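You operate a simulated robot arm through the tools that you are given. There is no shell and no other tool. Be economical: measure what you need, move in short steps, check, and stop when the job is done.

You are at the controls of a simulated robot arm. One attempt, no reset.

Task
Pump 3 shots of dish soap into the small steel bowl and stand the blue brush in it.
Fine: bowl back in its place first.
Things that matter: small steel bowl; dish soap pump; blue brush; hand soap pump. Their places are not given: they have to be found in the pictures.

The check looks at the end state, three seconds after you hand in, the way a careful person would. Anything else that was tipped, shoved, dropped, spilled or broken makes it a failure.

Robot
A 7-joint arm with a two-finger parallel gripper, fixed in place. Base frame: the origin is at the foot of the arm, x ahead of it, y to its left, z up. Units: cm, degrees, N and s.
With the tool pointing down near the work surface it reaches from about 24 to 62 cm from the base axis. Its first joint turns from -66.0 to 66.0 degrees. Payload 2.6 kg.
The TCP is the grasp point between the finger pads, 3 cm short of the fingertips. In the tool frame z runs along the fingers and y along their closing line. The gripper opens to 9.4 cm. The fingers are 2.8 cm wide and 1 cm thick; the gripper's body (5 by 9.6 cm) begins 5.5 cm behind the TCP.
Orientation is that of the tool frame in the base frame, as a unit quaternion [w, x, y, z]. With the fingers straight down and closing along the base's y, the tool's x points along the base's -x, its y along +y and its z along -z.

Tools
- The arm moves only by the tool send_rows. Its argument "rows" is a list of rows, each a list of 7 numbers: the shift along the tool's x, y, z in cm, then the turn, a rotation vector about the tool's x, y, z in degrees, then the closure, from 0 (fully open) to 1 (shut). In form: [[tx, ty, tz, wx, wy, wz, fingers], ...]. A call has 1 to 10 rows; each row shifts and turns the commanded pose from where the row before left it, along the tool's axes as they then stand. Each row takes 0.2 s and may step no farther than 5 cm and 8.6 degrees from the row before; otherwise, or with a gripper value out of range, the whole call is refused. A pose out of reach is approached as far as the arm can. The call stops where the force on the tool passes 40 N (or 10 N more than at its start, if that is more) or the arm is blocked; 0.2 s more then pass. Each finger travels about 7.2 cm/s and halts on what it meets, pressing with about 26 N; the grip force reading is that of the motor and also rises with nothing between the fingers. The clock runs only during rows and for 0.2 s after the last one: add rows that do not move to give the fingers time. It gives the time, the measured TCP pose, the force on the tool (base axes), the opening and the grip force at its end, in the units of the frame above (readings bear some noise).
- Cameras (640 x 400 px; columns grow to the right, rows downward): "scene" is fixed at [3.67, 43.79, 55.47]; the picture's right is [-0.74, -0.67, 0.00], its down [-0.44, 0.49, -0.75] and it looks along [0.50, -0.56, -0.66] (base axes); focal length 267 px, centre (320, 200). "wrist" rides on the gripper at [-3.7, 0, -5.8] in the tool frame; the picture's right is [0.00, -1.00, 0.00], its down [0.97, 0.00, -0.24] and it looks along [0.24, 0.00, 0.97] (tool axes); focal length 218 px, centre (320, 200).
- grab_frame(camera): a new picture of that camera. It takes no simulated time.
- locate(camera, pixels): for up to 12 pixels [column, row] of the newest picture of that camera ("zoom" is the newest enlarged one), the place [x, y, z] in the base frame of the surface seen there, good to about 0.2 cm. It takes no simulated time.
- close_up(camera, box): a new picture of the part [left, top, right, bottom] of that camera's present view, enlarged. It takes no simulated time.
- sign_off(): hands the job in; it is judged then, once.

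Work in short steps. Measure before you move; look again where a grasp or a placing could have gone wrong, and mend it. You have 80 turns and 46 pictures in all, those below and enlarged ones among them. Open the gripper and draw the arm clear of the work before you hand the job in, unless the task says otherwise; then end with one line.

The tools are called after "Call:" as a command line: name --pt "numbers of a row" for each row, then --argument value for the rest, lists and objects as JSON in quotes. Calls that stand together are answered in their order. send_rows: Moves the arm, as the interface text tells. Its arguments: {"type":"object","properties":{"rows":{"type":"array"}},"required":["rows"]} The other tools are called the same way: grab_frame (camera) takes a picture; locate (camera, pixels) gives the place of the surface under pixels of a picture; close_up (camera, box) takes an enlarged picture of a part of a camera's view; sign_off () hands the job in.

At the start:

```text
time_s: 0.0
ee_pos: [32.56, 19.36, 36.76]
ee_rot: [0.0, 0.0, 1.0, 0.0]
ft_force: [0.6, 0.2, 0.4]
finger_gap: 9.4
finger_force: 0.0
```

scene: 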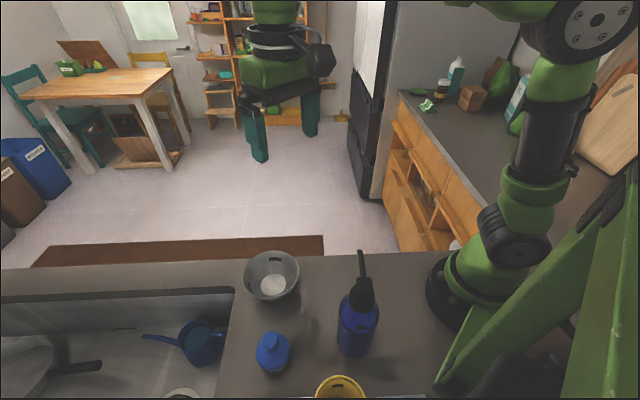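
wrist: 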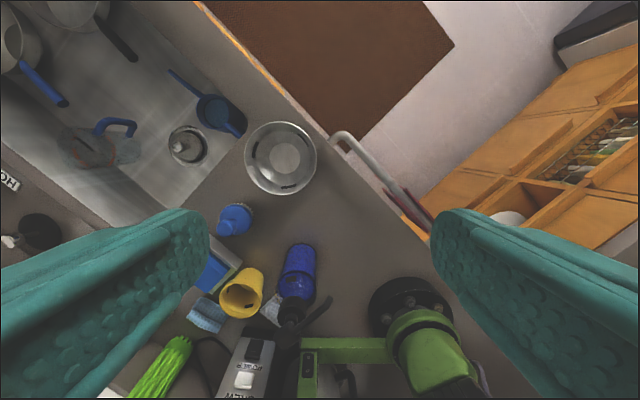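

The wrist picture shows a steel bowl at (281,158), a blue brush at (234,219) and a blue pump bottle at (298,280). I enlarge both views to identify them.

Call:
close_up --camera "wrist" --box '[140, 100, 400, 360]'

Call:
close_up --camera "scene" --box '[200, 230, 460, 400]'

Call:
close_up --camera "wrist" --box '[0, 0, 260, 260]'

```text
1.54 times, centred on (270, 230) of wrist
```

zoom: 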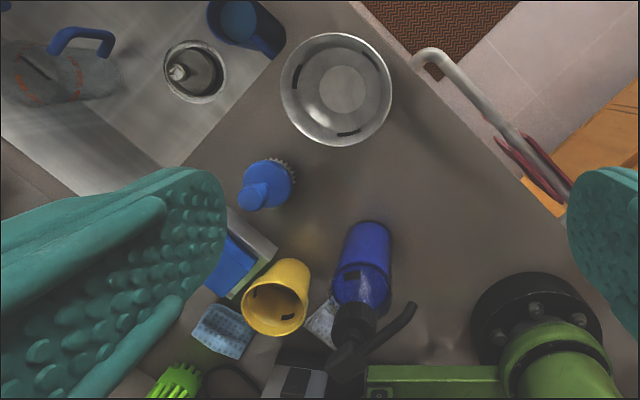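

```text
2.35 times, centred on (330, 315) of scene
```

zoom: 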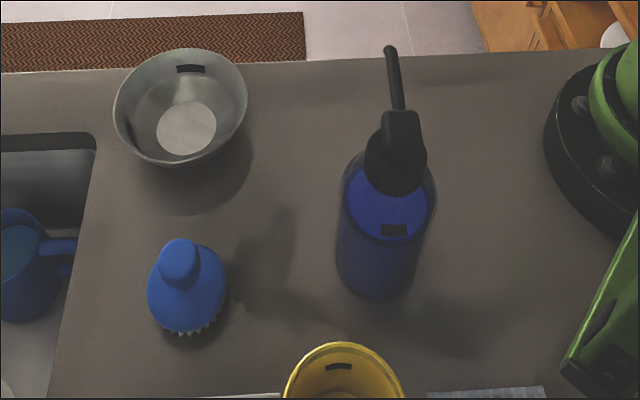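

```text
1.54 times, centred on (130, 130) of wrist
```

zoom: 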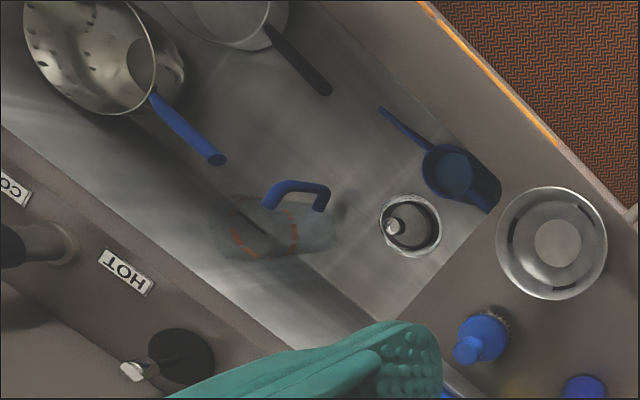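

I measure the bowl, brush, bottle and neighbours in the full wrist and scene pictures.

Call:
locate --camera "wrist" --pixels '[[281, 158], [247, 150], [315, 160], [281, 122], [281, 193], [240, 215], [226, 226], [298, 260], [289, 312], [327, 300], [242, 295], [207, 315]]'

Call:
locate --camera "scene" --pixels '[[272, 286], [246, 271], [297, 265], [272, 252], [268, 300], [273, 337], [275, 360], [359, 253], [366, 292], [363, 310], [355, 350], [340, 390]]'

```text
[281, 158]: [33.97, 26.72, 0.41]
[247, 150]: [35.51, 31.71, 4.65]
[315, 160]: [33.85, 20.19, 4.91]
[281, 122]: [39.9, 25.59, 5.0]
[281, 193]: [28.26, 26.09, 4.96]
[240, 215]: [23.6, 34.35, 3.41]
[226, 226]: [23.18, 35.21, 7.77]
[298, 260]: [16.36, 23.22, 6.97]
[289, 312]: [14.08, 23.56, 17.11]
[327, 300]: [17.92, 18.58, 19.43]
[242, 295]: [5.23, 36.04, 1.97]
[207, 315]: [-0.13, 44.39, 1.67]
```

```text
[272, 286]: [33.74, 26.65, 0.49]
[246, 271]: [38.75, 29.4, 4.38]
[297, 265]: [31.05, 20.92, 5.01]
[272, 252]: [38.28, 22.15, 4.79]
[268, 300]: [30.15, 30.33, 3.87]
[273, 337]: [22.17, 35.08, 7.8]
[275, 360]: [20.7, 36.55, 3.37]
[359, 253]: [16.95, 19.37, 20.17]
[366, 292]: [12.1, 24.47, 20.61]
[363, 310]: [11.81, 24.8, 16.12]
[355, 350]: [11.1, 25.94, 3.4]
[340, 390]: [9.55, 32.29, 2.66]
```

Only one pump bottle, at about (12, 24), is in view. I look at the rest of the scene for the second pump.

Call:
close_up --camera "scene" --box '[380, 40, 640, 220]'

Call:
close_up --camera "wrist" --box '[120, 220, 380, 400]'

```text
2.22 times, centred on (510, 130) of scene
```

zoom: 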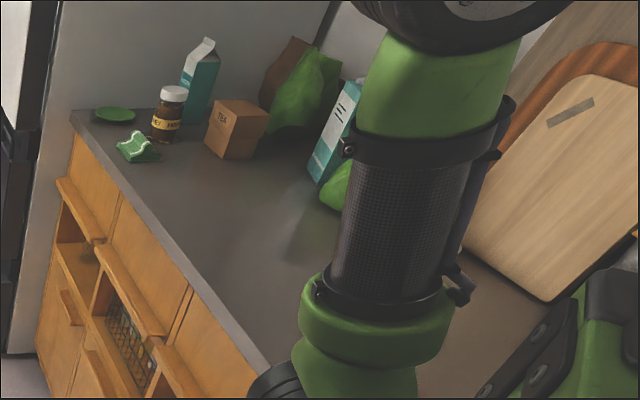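

```text
2.22 times, centred on (250, 310) of wrist
```

zoom: 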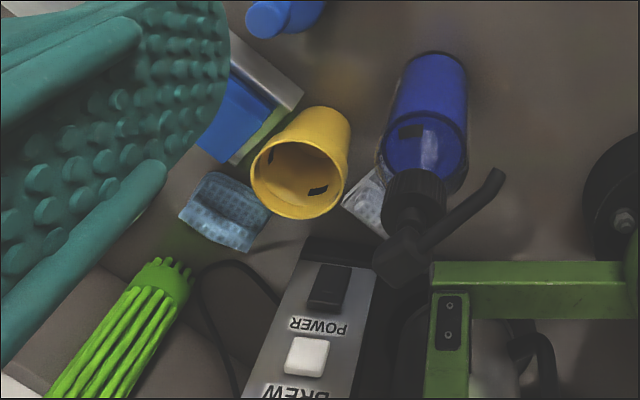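

The sink's back edge has a dark knob-like object at wrist (38,235) that might be the other pump. I locate it and the related items.

Call:
locate --camera "wrist" --pixels '[[38, 230], [15, 242], [73, 243], [215, 270], [240, 258], [100, 300], [249, 380], [204, 105], [215, 160]]'

Call:
send_rows --pt "2 2 0 0 0 0 0" --pt "2 2 0 0 0 0 0" --pt "2 2 0 0 0 0 0" --pt "0 4 0 0 0 0 0" --pt "0 4 0 0 0 0 0"

Call:
grab_frame --camera "wrist"

```text
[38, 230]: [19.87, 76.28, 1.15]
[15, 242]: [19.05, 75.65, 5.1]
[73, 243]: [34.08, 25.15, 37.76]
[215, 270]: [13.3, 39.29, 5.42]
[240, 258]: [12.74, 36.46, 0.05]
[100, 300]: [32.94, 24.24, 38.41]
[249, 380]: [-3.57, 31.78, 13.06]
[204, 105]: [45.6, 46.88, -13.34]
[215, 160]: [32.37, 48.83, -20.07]
```

```text
time_s: 1.2
ee_pos: [26.68, 33.54, 36.67]
ee_rot: [0.0, 0.0, 1.0, 0.0]
ft_force: [-0.3, 0.5, -0.3]
finger_gap: 9.4
finger_force: 0.0
```

```text
38 pictures are left
```

wrist: 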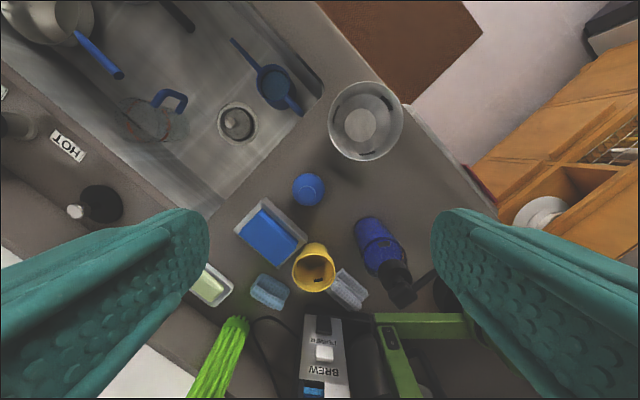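

The view now also shows sponges, a cup, and a black knob at (100,205). I enlarge the areas around that knob and around the bottle.

Call:
close_up --camera "wrist" --box '[220, 180, 460, 400]'

Call:
close_up --camera "wrist" --box '[0, 60, 180, 260]'

```text
1.82 times, centred on (340, 290) of wrist
```

zoom: 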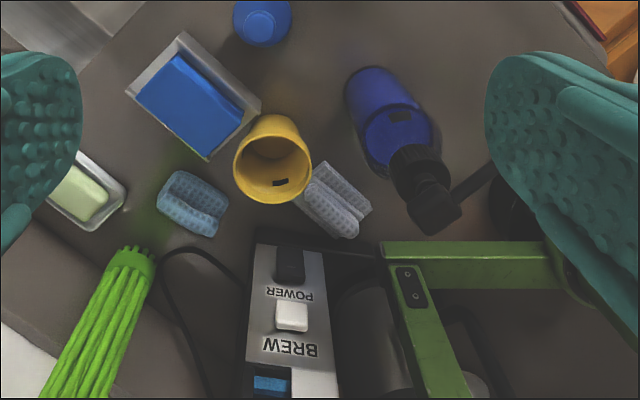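

```text
2.00 times, centred on (90, 160) of wrist
```

zoom: 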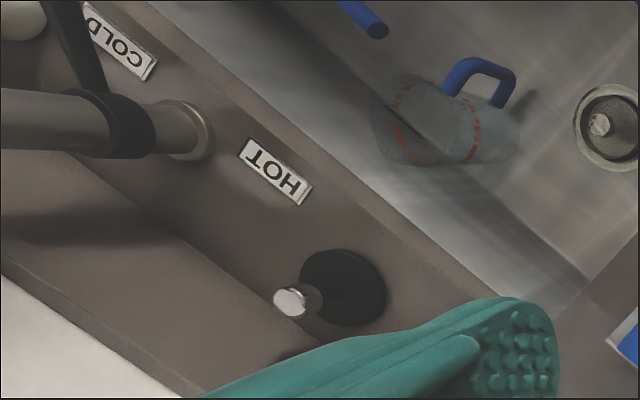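

The second pump may be behind the coffee machine, on the -x side. I tilt the camera toward -x to look there.

Call:
send_rows --pt "0 0 0 0 8 0 0" --pt "0 0 0 0 8 0 0" --pt "0 0 0 0 8 0 0" --pt "0 0 0 0 8 0 0" --pt "0 0 0 0 8 0 0"

Call:
grab_frame --camera "wrist"

```text
time_s: 2.4
ee_pos: [26.59, 33.42, 36.8]
ee_rot: [-0.241, 0.0, 0.97, 0.001]
ft_force: [-0.7, 0.2, 0.5]
finger_gap: 9.38
finger_force: 0.0
out of reach, approached as far as the arm can: row 4, 5
```

```text
35 pictures are left
```

wrist: 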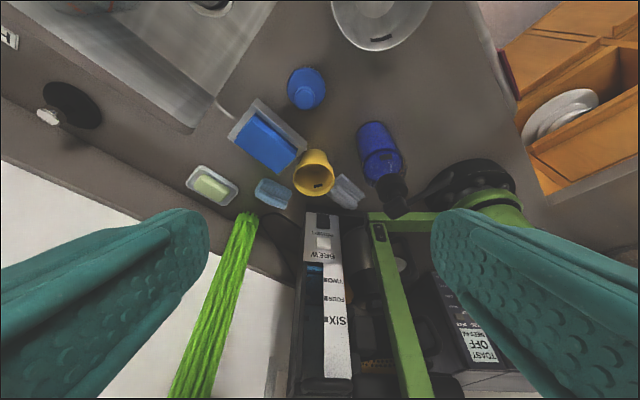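

The dark disc with chrome spout at (70,105) could be a counter-mounted soap pump. I enlarge it and the bottle in this view.

Call:
close_up --camera "wrist" --box '[10, 60, 130, 140]'

Call:
close_up --camera "wrist" --box '[260, 100, 460, 225]'

```text
5.00 times, centred on (70, 100) of wrist
```

zoom: 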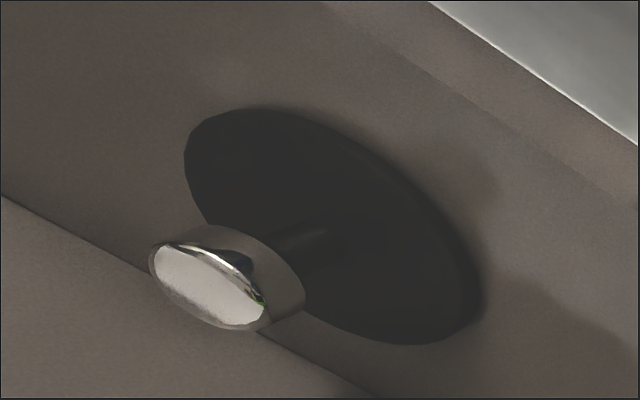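

```text
3.20 times, centred on (360, 162) of wrist
```

zoom: 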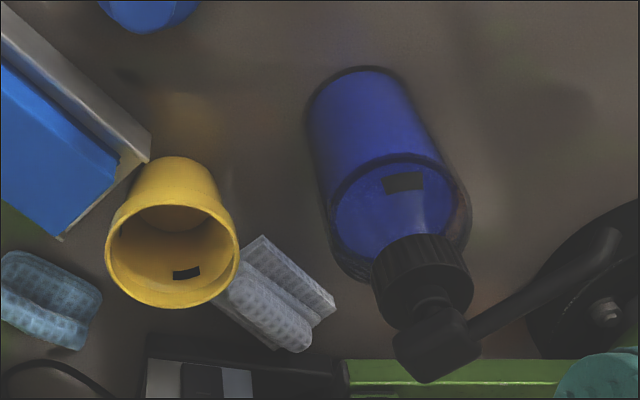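

The disc is only a sink plug, so the hand soap pump is still unseen. I undo the tilt and check how the commanded pose behaved.

Call:
send_rows --pt "0 0 0 0 -8 0 0" --pt "0 0 0 0 -8 0 0" --pt "0 0 0 0 -8 0 0" --pt "0 0 0 0 -4 0 0"

```text
time_s: 3.4
ee_pos: [26.59, 33.41, 36.86]
ee_rot: [0.001, 0.002, 1.0, 0.001]
ft_force: [0.2, 1.0, 0.4]
finger_gap: 9.41
finger_force: 0.0
```

The tool is straight down again. I move toward the right side (y negative) to see whether a pump stands there.

Call:
send_rows --pt "-2 -4.5 0 0 0 0 0" --pt "-2 -4.5 0 0 0 0 0" --pt "-2 -4.5 0 0 0 0 0" --pt "-2 -4.5 0 0 0 0 0" --pt "-1 -4.5 0 0 0 0 0" --pt "-1 -4.5 0 0 0 0 0" --pt "0 -4.5 0 0 0 0 0" --pt "0 -4.5 0 0 0 0 0" --pt "0 -4.5 0 0 0 0 0" --pt "0 -4.5 0 0 0 0 0"

Call:
grab_frame --camera "wrist"

Call:
grab_frame --camera "scene"

```text
time_s: 5.6
ee_pos: [36.65, -11.55, 36.24]
ee_rot: [0.0, 0.0, 1.0, 0.0]
ft_force: [-0.2, 0.0, 1.6]
finger_gap: 9.38
finger_force: 0.1
```

```text
32 pictures are left
```

wrist: 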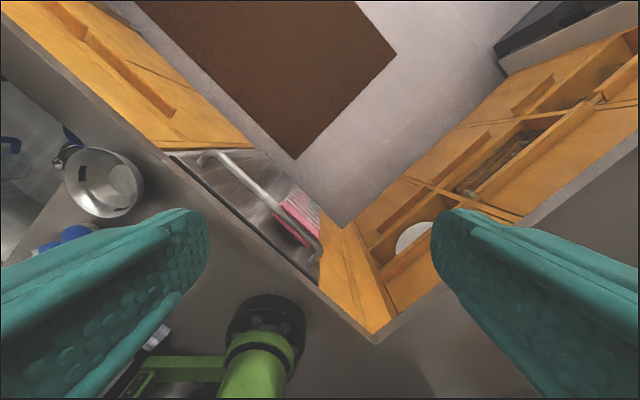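

```text
31 pictures are left
```

scene: 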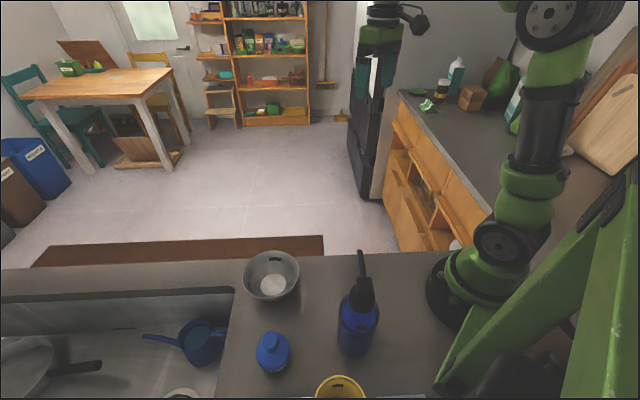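

No pump on the right side. I go back left and tilt the camera toward +y to check the far side of the sink.

Call:
send_rows --pt "0 4.5 0 0 0 0 0" --pt "0 4.5 0 0 0 0 0" --pt "0 4.5 0 0 0 0 0" --pt "0 4.5 0 0 0 0 0" --pt "0 4.5 0 0 0 0 0" --pt "0 4.5 0 0 0 0 0" --pt "0 0 0 -8 0 0 0" --pt "0 0 0 -8 0 0 0" --pt "0 0 0 -8 0 0 0" --pt "0 0 0 -8 0 0 0"

Call:
grab_frame --camera "wrist"

```text
time_s: 7.8
ee_pos: [36.58, 15.51, 36.61]
ee_rot: [0.001, 0.0, 0.961, 0.277]
ft_force: [-0.6, 0.0, 0.0]
finger_gap: 9.41
finger_force: 0.0
```

```text
30 pictures are left
```

wrist: 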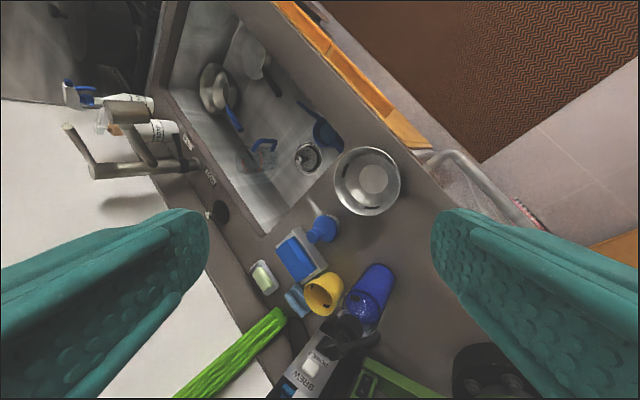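

The far side of the sink has bottles at (100,95) and (140,130). I enlarge them to read labels.

Call:
close_up --camera "wrist" --box '[50, 70, 210, 170]'

Call:
close_up --camera "wrist" --box '[300, 130, 420, 230]'

Call:
locate --camera "wrist" --pixels '[[75, 95], [160, 128], [336, 180], [399, 180], [367, 148], [367, 213], [345, 195], [350, 182], [385, 180], [367, 198], [367, 163], [390, 175]]'

```text
4.00 times, centred on (130, 120) of wrist
```

zoom: 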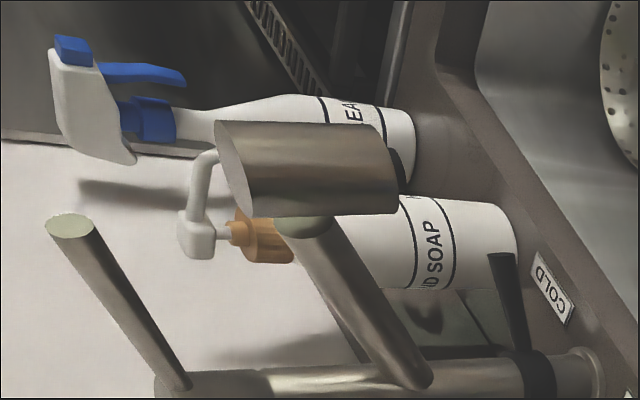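

```text
4.00 times, centred on (360, 180) of wrist
```

zoom: 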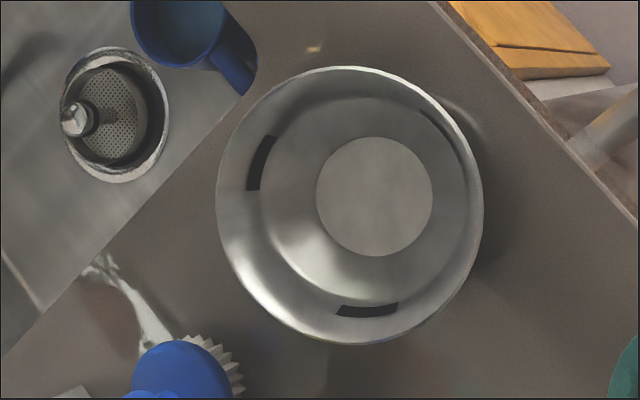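

```text
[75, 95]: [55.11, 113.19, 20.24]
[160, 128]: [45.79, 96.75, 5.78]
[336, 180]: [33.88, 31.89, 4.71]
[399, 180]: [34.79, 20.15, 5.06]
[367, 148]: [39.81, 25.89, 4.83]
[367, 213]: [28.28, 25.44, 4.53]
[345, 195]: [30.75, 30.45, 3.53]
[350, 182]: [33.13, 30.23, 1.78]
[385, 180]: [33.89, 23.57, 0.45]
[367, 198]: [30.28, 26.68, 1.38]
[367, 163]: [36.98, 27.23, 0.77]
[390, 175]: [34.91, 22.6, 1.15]
```

The white bottle at the far side reads HAND SOAP, so the blue bottle is the dish soap. The bowl is centred at (34.0, 26.0) with rim radius 5.95 and rim height 5. I now orient the tool for a rim grasp on its (+x,-y) side, taking the tilt out and yawing 45°.

Call:
send_rows --pt "0 0 0 8 0 0 0" --pt "0 0 0 8 0 0 0" --pt "0 0 0 8 0 0 0" --pt "0 0 0 8.1 0 0 0" --pt "0 0 0 0 0 -7.5 0" --pt "0 0 0 0 0 -7.5 0.3" --pt "0 0 0 0 0 -7.5 0.6" --pt "0 0 0 0 0 -7.5 0.72" --pt "0 0 0 0 0 -7.5 0.72" --pt "0 0 0 0 0 -7.5 0.72"

Call:
send_rows --pt "0 0 4 -6.7 0 0 0.72" --pt "0 0 4 -6.7 0 0 0.72" --pt "0 0 4 -6.6 0 0 0.72"

```text
time_s: 10.0
ee_pos: [36.68, 15.44, 36.77]
ee_rot: [0.0, -0.384, 0.923, -0.001]
ft_force: [-0.4, 0.1, -0.2]
finger_gap: 2.61
finger_force: 0.1
```

```text
time_s: 10.8
ee_pos: [35.21, 16.43, 24.72]
ee_rot: [-0.066, -0.376, 0.91, 0.16]
ft_force: [-0.5, -0.3, 0.8]
finger_gap: 2.63
finger_force: 0.0
```

The tool is tilted 20° as intended. I move to the pre-grasp point, 8 cm back from the rim point at (38.1, 21.9, 4.4), and look.

Call:
send_rows --pt "-1.97 -1.75 3.9 0 0 0 0.72" --pt "-1.97 -1.75 3.9 0 0 0 0.72" --pt "-1.97 -1.74 3.92 0 0 0 0.72"

Call:
grab_frame --camera "wrist"

```text
time_s: 11.6
ee_pos: [40.63, 19.87, 11.54]
ee_rot: [-0.064, -0.377, 0.91, 0.159]
ft_force: [0.1, -0.2, 0.3]
finger_gap: 2.62
finger_force: 0.1
```

```text
27 pictures are left
```

wrist: 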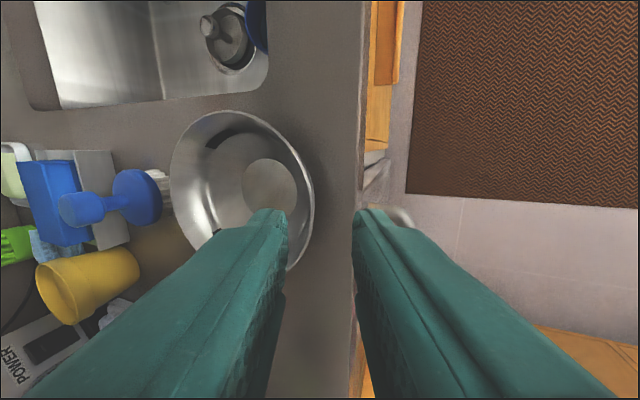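

The rim lies between the fingers at about (300,200). I correct sideways, then descend along the tool axis.

Call:
send_rows --pt "0.35 0.59 0 0 0 0 0.72" --pt "0 0 2.5 0 0 0 0.72" --pt "0 0 2.5 0 0 0 0.72" --pt "0 0 0 0 0 0 0.72"

Call:
grab_frame --camera "wrist"

Call:
close_up --camera "scene" --box '[200, 200, 420, 340]'

```text
time_s: 12.6
ee_pos: [38.49, 21.36, 7.4]
ee_rot: [-0.066, -0.376, 0.911, 0.159]
ft_force: [-0.7, -0.2, 1.0]
finger_gap: 2.64
finger_force: 0.1
```

```text
26 pictures are left
```

wrist: 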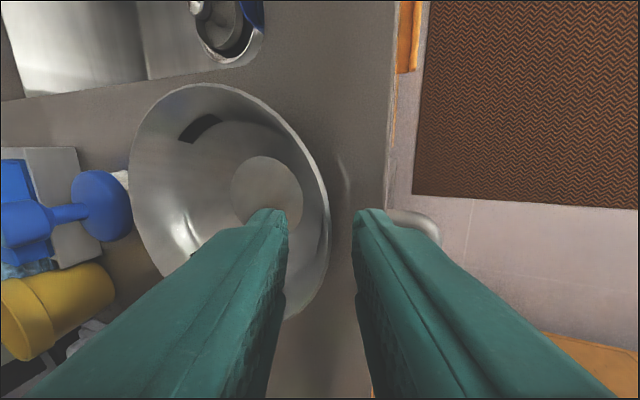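

```text
2.86 times, centred on (310, 270) of scene
```

zoom: 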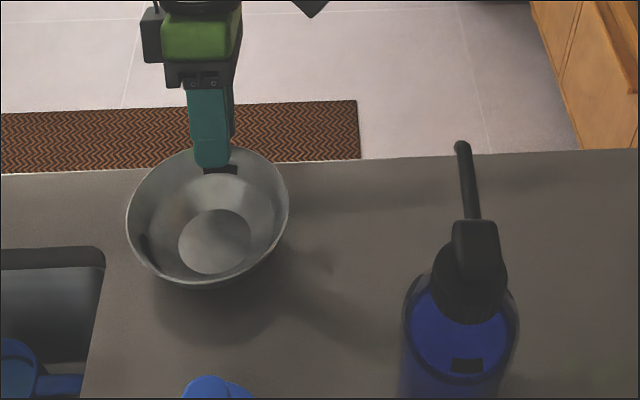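

The fingers straddle the rim. I descend the last 3 cm and close.

Call:
send_rows --pt "0 -0.2 1.5 0 0 0 0.72" --pt "0 -0.2 1.5 0 0 0 0.72" --pt "0 0 0 0 0 0 0.72"

Call:
send_rows --pt "0 0 0 0 0 0 0.85" --pt "0 0 0 0 0 0 1" --pt "0 0 0 0 0 0 1" --pt "0 0 0 0 0 0 1"

Call:
grab_frame --camera "scene"

```text
time_s: 13.4
ee_pos: [38.2, 21.59, 4.49]
ee_rot: [-0.066, -0.377, 0.91, 0.16]
ft_force: [-1.0, 0.3, 0.9]
finger_gap: 2.69
finger_force: 0.5
```

```text
time_s: 14.4
ee_pos: [38.26, 21.83, 4.72]
ee_rot: [-0.064, -0.376, 0.91, 0.162]
ft_force: [-4.8, 8.6, 25.2]
finger_gap: 1.5
finger_force: 25.5
```

```text
24 pictures are left
```

scene: 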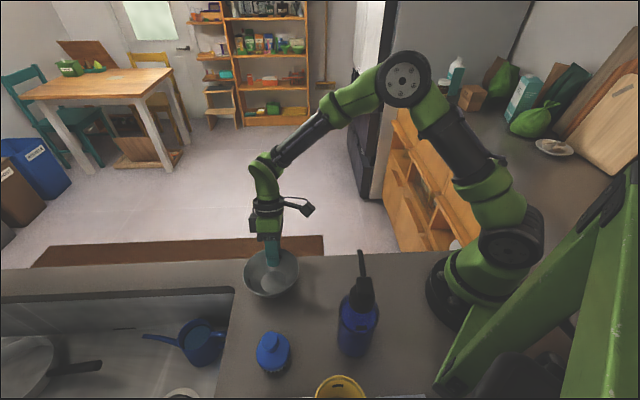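

The grip holds on the wall (gap 1.5). I lift a little and check.

Call:
send_rows --pt "0 0.34 -0.94 0 0 0 1" --pt "0 0.34 -0.94 0 0 0 1" --pt "0 0.34 -0.94 0 0 0 1" --pt "0 0 0 0 0 0 1"

Call:
close_up --camera "scene" --box '[200, 200, 420, 340]'

```text
time_s: 15.4
ee_pos: [38.24, 21.52, 7.6]
ee_rot: [-0.066, -0.377, 0.91, 0.16]
ft_force: [0.1, 0.1, -1.5]
finger_gap: 0.82
finger_force: 25.9
```

```text
2.86 times, centred on (310, 270) of scene
```

zoom: 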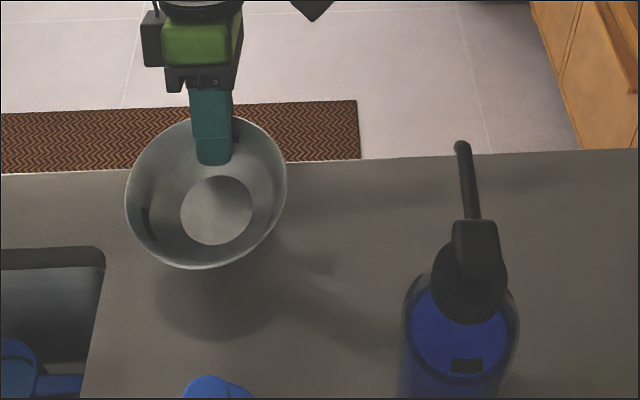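

The bowl is lifted, possibly tilted some. I measure the rim heights in the zoom.

Call:
locate --camera "zoom" --pixels '[[131, 170], [283, 205], [190, 264], [150, 243], [250, 245], [182, 122], [268, 138], [216, 210], [140, 225]]'

```text
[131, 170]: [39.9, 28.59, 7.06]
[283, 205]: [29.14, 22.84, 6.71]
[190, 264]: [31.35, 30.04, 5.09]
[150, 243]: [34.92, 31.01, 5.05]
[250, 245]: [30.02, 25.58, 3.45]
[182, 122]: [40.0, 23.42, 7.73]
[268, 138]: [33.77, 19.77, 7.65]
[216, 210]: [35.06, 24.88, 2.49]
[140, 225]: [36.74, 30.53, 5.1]
```

The bowl hangs about 14° tilted, far side low. I rotate the tool about its x to level it and re-measure.

Call:
send_rows --pt "0 0 0 -6.8 0 0 1" --pt "0 0 0 -6.8 0 0 1" --pt "0 0 0 0 0 0 1"

Call:
close_up --camera "scene" --box '[200, 200, 420, 340]'

Call:
locate --camera "zoom" --pixels '[[133, 170], [281, 205], [190, 262], [150, 235], [250, 235], [182, 122], [268, 138], [216, 210], [285, 180]]'

```text
time_s: 16.2
ee_pos: [38.12, 21.78, 7.64]
ee_rot: [-0.111, -0.366, 0.885, 0.267]
ft_force: [-0.2, 0.0, -0.5]
finger_gap: 0.8
finger_force: 26.1
```

```text
2.86 times, centred on (310, 270) of scene
```

zoom: 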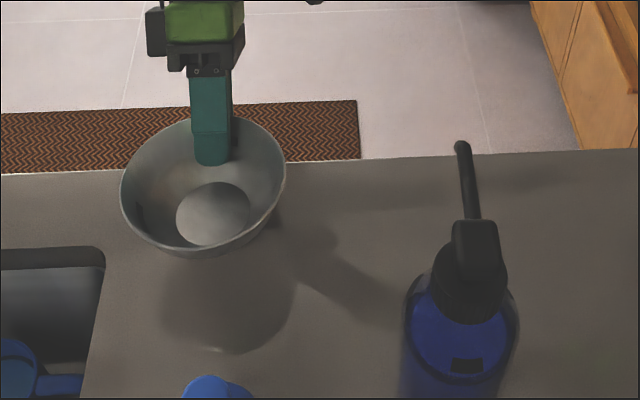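

```text
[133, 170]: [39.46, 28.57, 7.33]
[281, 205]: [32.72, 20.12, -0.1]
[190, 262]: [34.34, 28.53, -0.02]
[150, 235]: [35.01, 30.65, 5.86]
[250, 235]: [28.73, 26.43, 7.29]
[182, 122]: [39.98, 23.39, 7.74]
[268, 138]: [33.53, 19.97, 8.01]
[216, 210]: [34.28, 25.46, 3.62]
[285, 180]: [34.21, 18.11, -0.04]
```

Call:
locate --camera "zoom" --pixels '[[180, 248], [200, 251], [127, 212], [150, 236], [122, 185], [283, 165], [278, 195], [205, 235], [240, 195], [190, 195]]'

```text
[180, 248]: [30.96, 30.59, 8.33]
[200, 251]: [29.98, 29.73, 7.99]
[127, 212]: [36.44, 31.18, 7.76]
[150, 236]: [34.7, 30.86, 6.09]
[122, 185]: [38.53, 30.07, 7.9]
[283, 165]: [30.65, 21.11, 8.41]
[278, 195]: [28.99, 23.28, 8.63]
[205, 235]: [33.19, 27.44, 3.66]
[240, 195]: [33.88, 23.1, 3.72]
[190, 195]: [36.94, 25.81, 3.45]
```

The bowl is level now, rim z about 8.1, floor about 3.2 above rest, and centre about (34.1, 26.0). I measure the bottle's head, nozzle and body in the same zoom.

Call:
locate --camera "zoom" --pixels '[[462, 146], [466, 180], [471, 210], [478, 228], [478, 245], [497, 235], [460, 232], [440, 300], [505, 290], [408, 300], [515, 320], [466, 345]]'

```text
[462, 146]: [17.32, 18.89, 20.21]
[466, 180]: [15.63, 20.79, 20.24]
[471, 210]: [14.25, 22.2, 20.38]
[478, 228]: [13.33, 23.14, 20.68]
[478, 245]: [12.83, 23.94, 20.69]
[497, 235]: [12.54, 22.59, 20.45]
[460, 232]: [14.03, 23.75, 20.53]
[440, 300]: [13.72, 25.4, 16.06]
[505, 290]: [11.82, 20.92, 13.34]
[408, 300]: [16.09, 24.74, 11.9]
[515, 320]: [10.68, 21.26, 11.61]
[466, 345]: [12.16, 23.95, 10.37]
```

The bottle axis is about (13.2, 23.2), radius about 3.5, nozzle tip (17.4, 18.8, 20.2). The bowl centre should go to about (19.85, 16.1). I carry it there level at the current height.

Call:
send_rows --pt "3.41 0.52 0.34 0 0 0 1" --pt "3.41 0.52 0.34 0 0 0 1" --pt "3.41 0.52 0.34 0 0 0 1" --pt "2.4 0.36 0.24 0 0 0 1" --pt "0 0 0 0 0 0 1"

Call:
grab_frame --camera "scene"

```text
time_s: 17.4
ee_pos: [27.67, 14.31, 7.69]
ee_rot: [-0.11, -0.366, 0.885, 0.266]
ft_force: [0.5, 0.3, -1.6]
finger_gap: 0.8
finger_force: 25.8
```

```text
21 pictures are left
```

scene: 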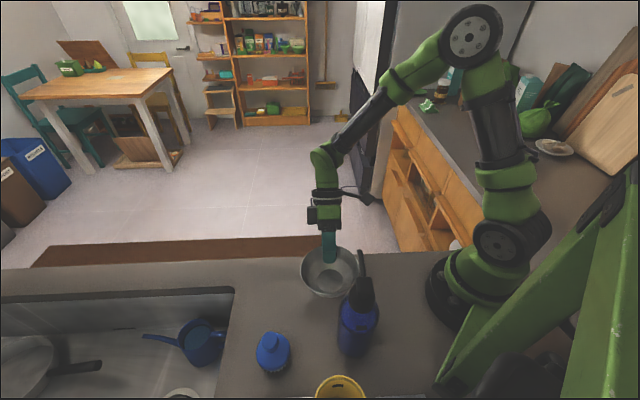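

Clear so far. I finish the last 4.5 cm of the carry.

Call:
send_rows --pt "2.19 0.43 0.28 0 0 0 1" --pt "2.19 0.43 0.28 0 0 0 1" --pt "0 0 0 0 0 0 1"

Call:
close_up --camera "scene" --box '[260, 200, 480, 370]'

```text
time_s: 18.2
ee_pos: [23.72, 11.69, 7.73]
ee_rot: [-0.11, -0.365, 0.885, 0.266]
ft_force: [0.4, -0.2, -1.6]
finger_gap: 0.77
finger_force: 25.6
```

```text
2.35 times, centred on (370, 285) of scene
```

zoom: 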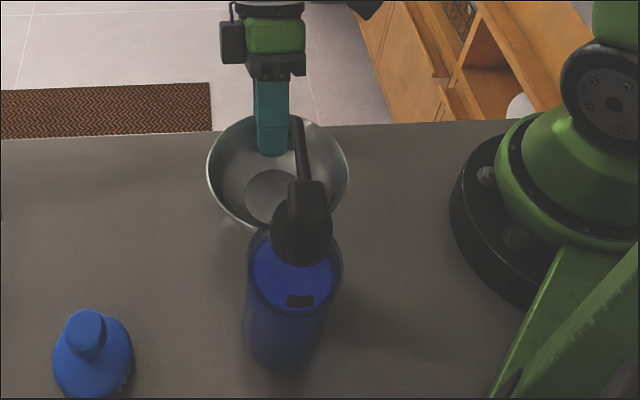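

I check the bowl's position relative to the bottle and nozzle before lowering.

Call:
locate --camera "zoom" --pixels '[[209, 165], [346, 175], [215, 195], [340, 200], [231, 222], [230, 128], [265, 190], [296, 122], [300, 150], [252, 260], [338, 270], [312, 215]]'

```text
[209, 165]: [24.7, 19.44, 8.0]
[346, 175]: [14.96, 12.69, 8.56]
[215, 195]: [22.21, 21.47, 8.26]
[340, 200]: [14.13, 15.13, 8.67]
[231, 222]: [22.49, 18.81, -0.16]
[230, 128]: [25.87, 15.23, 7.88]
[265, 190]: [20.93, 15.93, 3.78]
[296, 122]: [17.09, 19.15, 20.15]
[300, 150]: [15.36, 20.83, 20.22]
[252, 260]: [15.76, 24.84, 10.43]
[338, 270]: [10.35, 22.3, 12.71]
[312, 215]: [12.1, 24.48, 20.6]
```

Bowl centre is at (19.8, 16.1), about 0.5 cm clear of the bottle and with the nozzle over it. I lower it about 3.1 cm to the counter.

Call:
send_rows --pt "0 -0.83 1.25 0 0 0 1" --pt "0 -0.72 1.08 0 0 0 1" --pt "0 -0.14 0.2 0 0 0 1" --pt "0 0 0 0 0 0 1"

Call:
send_rows --pt "0 -0.11 0.16 0 0 0 1" --pt "0 0 0 0 0 0 1"

```text
time_s: 19.2
ee_pos: [23.74, 12.0, 4.6]
ee_rot: [-0.11, -0.365, 0.885, 0.267]
ft_force: [0.8, -7.6, 18.8]
finger_gap: 0.84
finger_force: 25.7
```

```text
time_s: 19.8
ee_pos: [23.73, 12.06, 4.39]
ee_rot: [-0.111, -0.366, 0.885, 0.266]
ft_force: [-1.2, -4.7, 19.3]
finger_gap: 0.84
finger_force: 26.0
```

The bowl is on the counter (force +19 N). I open the fingers slightly and draw back along the tool axis.

Call:
send_rows --pt "0 0 0 0 0 0 0.8" --pt "0 0 0 0 0 0 0.74" --pt "0 0 0 0 0 0 0.74" --pt "0 0 -2 0 0 0 0.74" --pt "0 0 -4 0 0 0 0.74" --pt "0 0 -4 0 0 0 0.74"

Call:
grab_frame --camera "scene"

```text
time_s: 21.2
ee_pos: [28.0, 8.27, 12.68]
ee_rot: [-0.111, -0.366, 0.884, 0.267]
ft_force: [-0.9, -0.2, 0.1]
finger_gap: 2.45
finger_force: 0.1
```

```text
19 pictures are left
```

scene: 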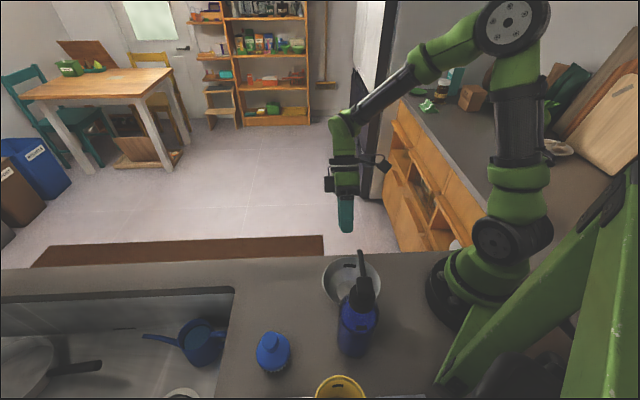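

The bowl stands under the nozzle. I retreat upward, straighten the tool and close the fingers for pumping.

Call:
send_rows --pt "0 0 -4.5 0 0 0 0.74" --pt "0 1 -4.5 8.4 0 0 1" --pt "0 1 -4.5 8.4 0 0 1" --pt "0 0 -4.5 8.4 0 0 1" --pt "0 0 -3 8.4 0 0 1" --pt "0 0 0 0 0 0 1"

```text
time_s: 22.6
ee_pos: [32.54, 3.3, 32.54]
ee_rot: [0.0, -0.382, 0.924, -0.002]
ft_force: [0.1, -1.1, 0.1]
finger_gap: 0.0
finger_force: 26.4
```

Tool is vertical and the fingers shut. I move at height to above the pump head at (13.0, 23.4).

Call:
send_rows --pt "-0.07 4.67 0.5 0 0 0 1" --pt "-0.07 4.67 0.5 0 0 0 1" --pt "-0.07 4.67 0.5 0 0 0 1" --pt "-0.07 4.67 0.5 0 0 0 1" --pt "-0.07 4.67 0.5 0 0 0 1" --pt "-0.05 4.67 0.5 0 0 0 1" --pt "0 0 0 0 0 0 1"

Call:
close_up --camera "scene" --box '[260, 200, 480, 370]'

Call:
grab_frame --camera "wrist"

```text
time_s: 24.2
ee_pos: [12.95, 23.62, 29.62]
ee_rot: [0.0, -0.382, 0.924, -0.001]
ft_force: [0.8, 0.5, 0.2]
finger_gap: 0.0
finger_force: 26.3
```

```text
2.35 times, centred on (370, 285) of scene
```

zoom: 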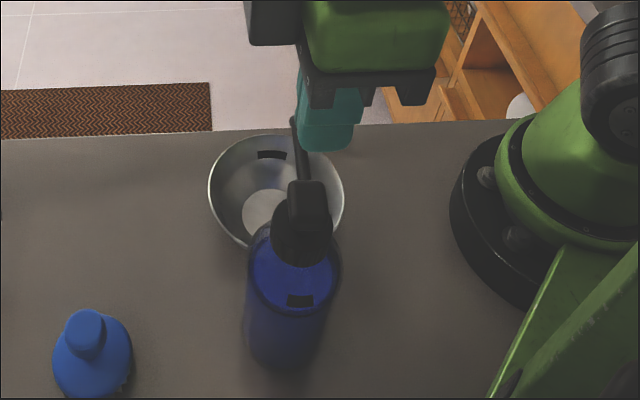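

```text
17 pictures are left
```

wrist: 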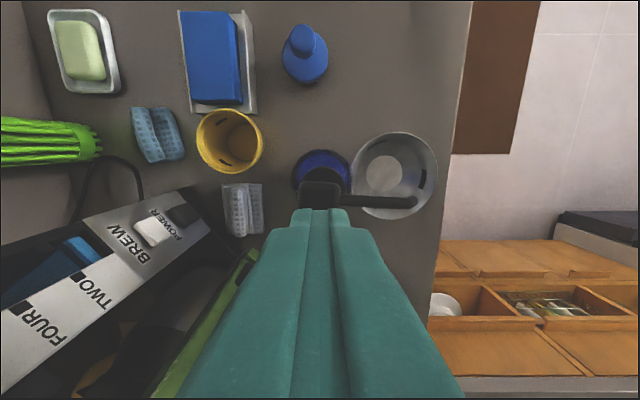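

The fingertips appear just above the head at wrist (322,190), and the nozzle end at (412,203) is over the bowl. I locate the head, nozzle and bowl points precisely.

Call:
locate --camera "wrist" --pixels '[[322, 173], [304, 190], [338, 185], [322, 190], [303, 205], [375, 202], [412, 203], [395, 136], [436, 178], [385, 172], [395, 216]]'

```text
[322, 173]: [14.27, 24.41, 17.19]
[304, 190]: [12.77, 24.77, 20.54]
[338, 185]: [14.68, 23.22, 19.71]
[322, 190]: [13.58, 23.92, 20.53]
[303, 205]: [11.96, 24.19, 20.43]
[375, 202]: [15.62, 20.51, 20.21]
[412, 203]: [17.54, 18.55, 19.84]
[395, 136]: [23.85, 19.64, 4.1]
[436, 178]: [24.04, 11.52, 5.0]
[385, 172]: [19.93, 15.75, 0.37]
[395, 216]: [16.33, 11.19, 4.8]
```

The head block is centred near (13.0, 23.6, 20.5), right under the fingertips. I descend to just above it (tip z about 21).

Call:
send_rows --pt "0 0 2.5 0 0 0 1" --pt "0 0 2.5 0 0 0 1" --pt "0 0 0.5 0 0 0 1" --pt "0 0 0 0 0 0 1"

Call:
send_rows --pt "0 0 0.5 0 0 0 1" --pt "0 0 0.5 0 0 0 1"

```text
time_s: 25.2
ee_pos: [12.86, 23.39, 24.19]
ee_rot: [0.001, -0.383, 0.924, -0.001]
ft_force: [-0.4, 0.4, -0.4]
finger_gap: 0.0
finger_force: 26.1
```

```text
time_s: 25.8
ee_pos: [13.06, 23.28, 23.04]
ee_rot: [0.0, -0.382, 0.924, 0.0]
ft_force: [1.4, 1.0, 3.9]
finger_gap: 0.0
finger_force: 26.3
```

Contact with a soft spring (3.9 N). I press on gently to find the bottom of the stroke.

Call:
send_rows --pt "0 0 0.5 0 0 0 1" --pt "0 0 0.4 0 0 0 1"

Call:
close_up --camera "scene" --box '[260, 200, 480, 370]'

```text
time_s: 26.4
ee_pos: [13.17, 23.51, 22.2]
ee_rot: [0.002, -0.382, 0.924, -0.002]
ft_force: [-2.6, -3.1, 15.2]
finger_gap: 0.0
finger_force: 25.9
```

```text
2.35 times, centred on (370, 285) of scene
```

zoom: 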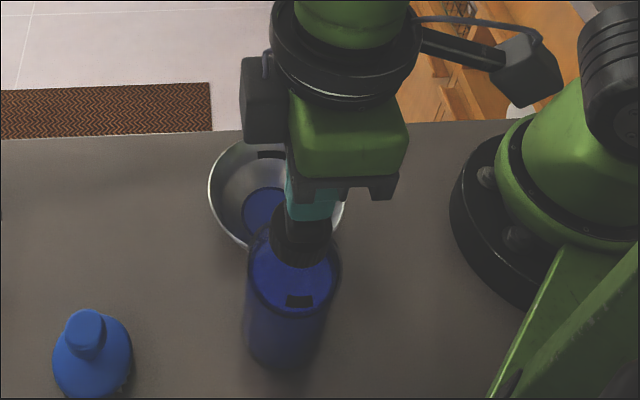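

Blue soap has appeared in the bowl: shot 1. I release fully so the pump can return.

Call:
send_rows --pt "0 0 -1 0 0 0 1" --pt "0 0 -1 0 0 0 1" --pt "0 0 -0.3 0 0 0 1" --pt "0 0 0 0 0 0 1" --pt "0 0 0 0 0 0 1"

Call:
close_up --camera "scene" --box '[260, 200, 480, 370]'

```text
time_s: 27.6
ee_pos: [12.95, 23.33, 24.48]
ee_rot: [0.0, -0.383, 0.924, -0.001]
ft_force: [0.1, 0.5, 0.0]
finger_gap: 0.0
finger_force: 25.8
```

```text
2.35 times, centred on (370, 285) of scene
```

zoom: 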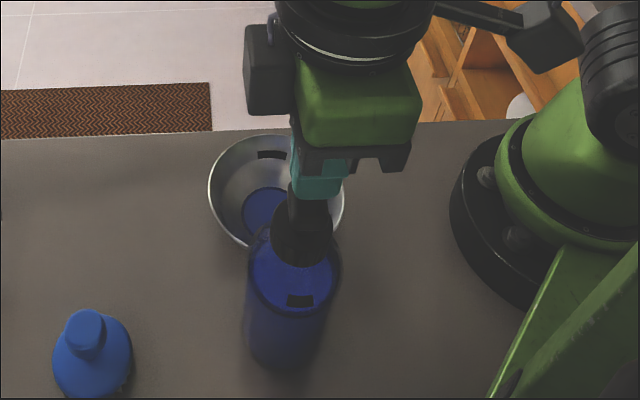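

The head sprang back. I measure the soap level for reference.

Call:
locate --camera "zoom" --pixels '[[262, 205], [250, 215], [270, 192], [243, 212], [284, 188]]'

Call:
send_rows --pt "0 0 0.8 0 0 0 1" --pt "0 0 0.7 0 0 0 1" --pt "0 0 0.8 0 0 0 1" --pt "0 0 0 0 0 0 1"

Call:
send_rows --pt "0 0 -1 0 0 0 1" --pt "0 0 -1 0 0 0 1" --pt "0 0 -0.3 0 0 0 1" --pt "0 0 0 0 0 0 1" --pt "0 0 0 0 0 0 1"

Call:
close_up --camera "scene" --box '[260, 200, 480, 370]'

Call:
locate --camera "zoom" --pixels '[[262, 205], [250, 215], [270, 192], [243, 212], [284, 188]]'

```text
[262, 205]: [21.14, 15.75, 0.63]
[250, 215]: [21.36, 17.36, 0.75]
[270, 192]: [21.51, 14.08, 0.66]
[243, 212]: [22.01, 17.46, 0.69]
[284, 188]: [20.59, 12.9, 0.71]
```

```text
time_s: 28.6
ee_pos: [13.02, 23.42, 22.18]
ee_rot: [0.002, -0.382, 0.924, 0.0]
ft_force: [-0.1, -1.7, 12.8]
finger_gap: 0.0
finger_force: 25.7
```

```text
time_s: 29.8
ee_pos: [12.98, 23.22, 24.56]
ee_rot: [0.0, -0.382, 0.924, 0.0]
ft_force: [-0.4, -0.4, 0.3]
finger_gap: 0.0
finger_force: 25.8
```

```text
2.35 times, centred on (370, 285) of scene
```

zoom: 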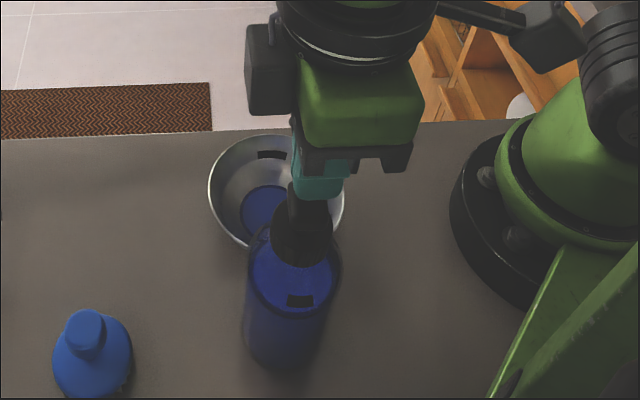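

```text
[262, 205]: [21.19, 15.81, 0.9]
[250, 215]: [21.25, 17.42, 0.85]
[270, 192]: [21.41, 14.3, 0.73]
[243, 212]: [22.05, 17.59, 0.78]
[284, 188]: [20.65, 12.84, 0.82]
```

The soap level and pool edge rose slightly (0.69 to 0.82 cm): shot 2. I give the third press in the same way.

Call:
send_rows --pt "0 0 0.8 0 0 0 1" --pt "0 0 0.8 0 0 0 1" --pt "0 0 0.8 0 0 0 1" --pt "0 0 0 0 0 0 1"

Call:
send_rows --pt "0 0 -1 0 0 0 1" --pt "0 0 -1 0 0 0 1" --pt "0 0 -1 0 0 0 1" --pt "0 0 -3 0 0 0 1" --pt "0 0 -3 0 0 0 1"

Call:
close_up --camera "scene" --box '[260, 200, 480, 370]'

Call:
locate --camera "zoom" --pixels '[[262, 205], [250, 215], [270, 192], [243, 212], [284, 188], [209, 165], [343, 180]]'

```text
time_s: 30.8
ee_pos: [13.05, 23.42, 22.08]
ee_rot: [0.0, -0.382, 0.924, 0.0]
ft_force: [-4.0, -1.9, 21.1]
finger_gap: 0.03
finger_force: 26.1
```

```text
time_s: 32.0
ee_pos: [13.22, 23.21, 30.97]
ee_rot: [0.0, -0.381, 0.924, -0.001]
ft_force: [0.1, 0.3, -1.1]
finger_gap: 0.0
finger_force: 26.6
```

```text
2.35 times, centred on (370, 285) of scene
```

zoom: 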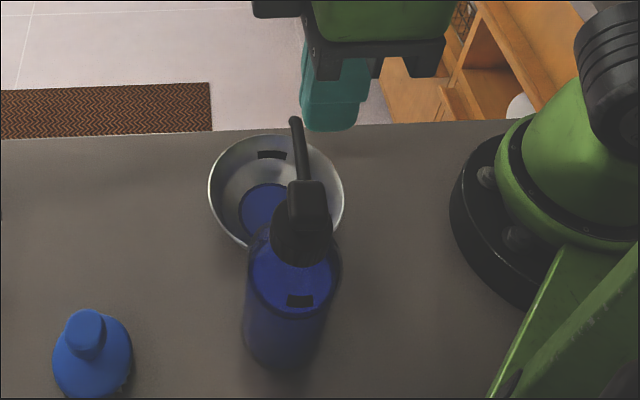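

```text
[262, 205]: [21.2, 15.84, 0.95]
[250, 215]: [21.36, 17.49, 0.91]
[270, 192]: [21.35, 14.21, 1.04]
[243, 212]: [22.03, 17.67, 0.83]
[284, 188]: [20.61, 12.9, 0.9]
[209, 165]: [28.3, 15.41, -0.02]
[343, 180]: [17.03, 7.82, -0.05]
```

Soap level rose again (about 0.93), pool edge larger: shot 3, all in the bowl. I return the arm to the regrasp side of the bowl and re-tilt.

Call:
send_rows --pt "0.07 -4.67 -0.3 0 0 0 1" --pt "0.07 -4.67 -0.3 0 0 0 1" --pt "0.07 -4.67 -0.3 0 0 0 1" --pt "0.07 -4.67 -0.3 0 0 0 1" --pt "0.07 -4.67 -0.3 0 0 0 0.74" --pt "0.07 -4.67 0 0 0 0 0.74" --pt "0 0 0 -8.4 0 0 0.74" --pt "0 0 0 -8.4 0 0 0.74" --pt "0 0 0 -8.4 0 0 0.74" --pt "0 0 0 -8.4 0 0 0.74"

```text
time_s: 34.2
ee_pos: [32.51, 3.23, 32.62]
ee_rot: [-0.111, -0.366, 0.884, 0.267]
ft_force: [-0.1, -0.6, -0.8]
finger_gap: 2.46
finger_force: 0.0
```

Pose is the same as at release. I move down to a pre-grasp point 8 cm back from the rim and look.

Call:
send_rows --pt "0.02 -1.09 4.43 0 0 0 0.74" --pt "0.02 -1.09 4.43 0 0 0 0.74" --pt "0.02 -1.09 4.43 0 0 0 0.74" --pt "0.02 -1.09 4.43 0 0 0 0.74" --pt "0.02 -1.08 4.43 0 0 0 0.74" --pt "0 0 0 0 0 0 0.74"

Call:
grab_frame --camera "wrist"

```text
time_s: 35.6
ee_pos: [26.89, 8.47, 10.95]
ee_rot: [-0.111, -0.365, 0.885, 0.267]
ft_force: [0.6, 0.0, -0.3]
finger_gap: 2.44
finger_force: 0.0
```

```text
12 pictures are left
```

wrist: 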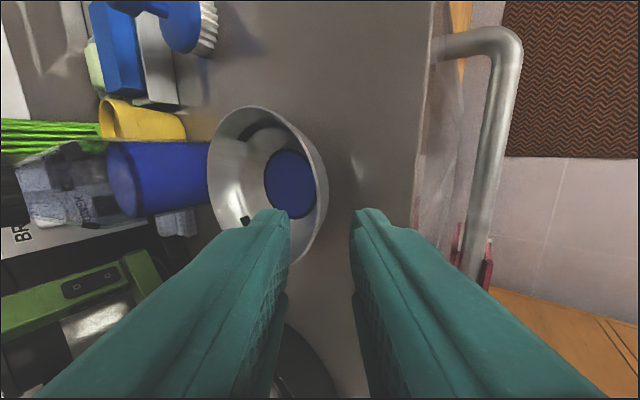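

The rim passes between the fingers at about (326,200). I confirm the rim positions.

Call:
locate --camera "wrist" --pixels '[[325, 200], [317, 150], [270, 112], [212, 150], [215, 210], [290, 190], [270, 108], [324, 220]]'

```text
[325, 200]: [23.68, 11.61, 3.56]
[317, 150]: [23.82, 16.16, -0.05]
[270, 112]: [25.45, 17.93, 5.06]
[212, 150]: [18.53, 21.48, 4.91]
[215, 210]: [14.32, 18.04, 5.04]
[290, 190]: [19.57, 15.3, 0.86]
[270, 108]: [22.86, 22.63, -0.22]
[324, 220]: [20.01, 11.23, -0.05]
```

Bowl centre is (20.0, 15.8), so the grasp target is (23.95, 11.8, 4.5). I descend along the tool axis and close gently.

Call:
send_rows --pt "-0.28 0.13 2 0 0 0 0.74" --pt "0 0 2 0 0 0 0.74" --pt "0 0 2 0 0 0 0.74" --pt "0 0 1.8 0 0 0 0.74" --pt "0 0 0 0 0 0 0.74"

Call:
send_rows --pt "0 0 0 0 0 0 0.82" --pt "0 0 0 0 0 0 0.9" --pt "0 0 0 0 0 0 1" --pt "0 0 0 0 0 0 1"

```text
time_s: 36.8
ee_pos: [23.88, 11.82, 4.57]
ee_rot: [-0.11, -0.366, 0.885, 0.267]
ft_force: [-0.4, 0.4, 0.2]
finger_gap: 2.44
finger_force: 0.0
```

```text
time_s: 37.8
ee_pos: [23.91, 11.92, 4.57]
ee_rot: [-0.111, -0.365, 0.885, 0.267]
ft_force: [-3.0, 2.4, 11.8]
finger_gap: 0.83
finger_force: 25.8
```

Good grip, gap 0.83 as before. I lift straight up 3 cm and check for level.

Call:
send_rows --pt "0 0.42 -0.62 0 0 0 1" --pt "0 0.56 -0.83 0 0 0 1" --pt "0 0.69 -1.04 0 0 0 1" --pt "0 0 0 0 0 0 1"

Call:
close_up --camera "scene" --box '[260, 200, 480, 370]'

Call:
locate --camera "zoom" --pixels '[[209, 165], [346, 175], [215, 195], [340, 200], [228, 126], [265, 190], [340, 150]]'

```text
time_s: 38.8
ee_pos: [24.07, 11.9, 7.62]
ee_rot: [-0.11, -0.366, 0.885, 0.267]
ft_force: [0.2, -0.2, -1.3]
finger_gap: 0.84
finger_force: 26.1
```

```text
2.35 times, centred on (370, 285) of scene
```

zoom: 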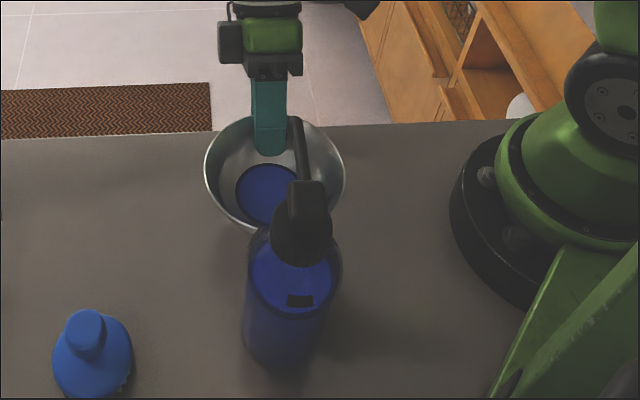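

```text
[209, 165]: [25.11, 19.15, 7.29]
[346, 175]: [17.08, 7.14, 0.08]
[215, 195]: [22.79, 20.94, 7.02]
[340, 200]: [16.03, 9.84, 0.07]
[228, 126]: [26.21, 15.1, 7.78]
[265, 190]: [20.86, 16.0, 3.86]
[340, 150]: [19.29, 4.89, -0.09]
```

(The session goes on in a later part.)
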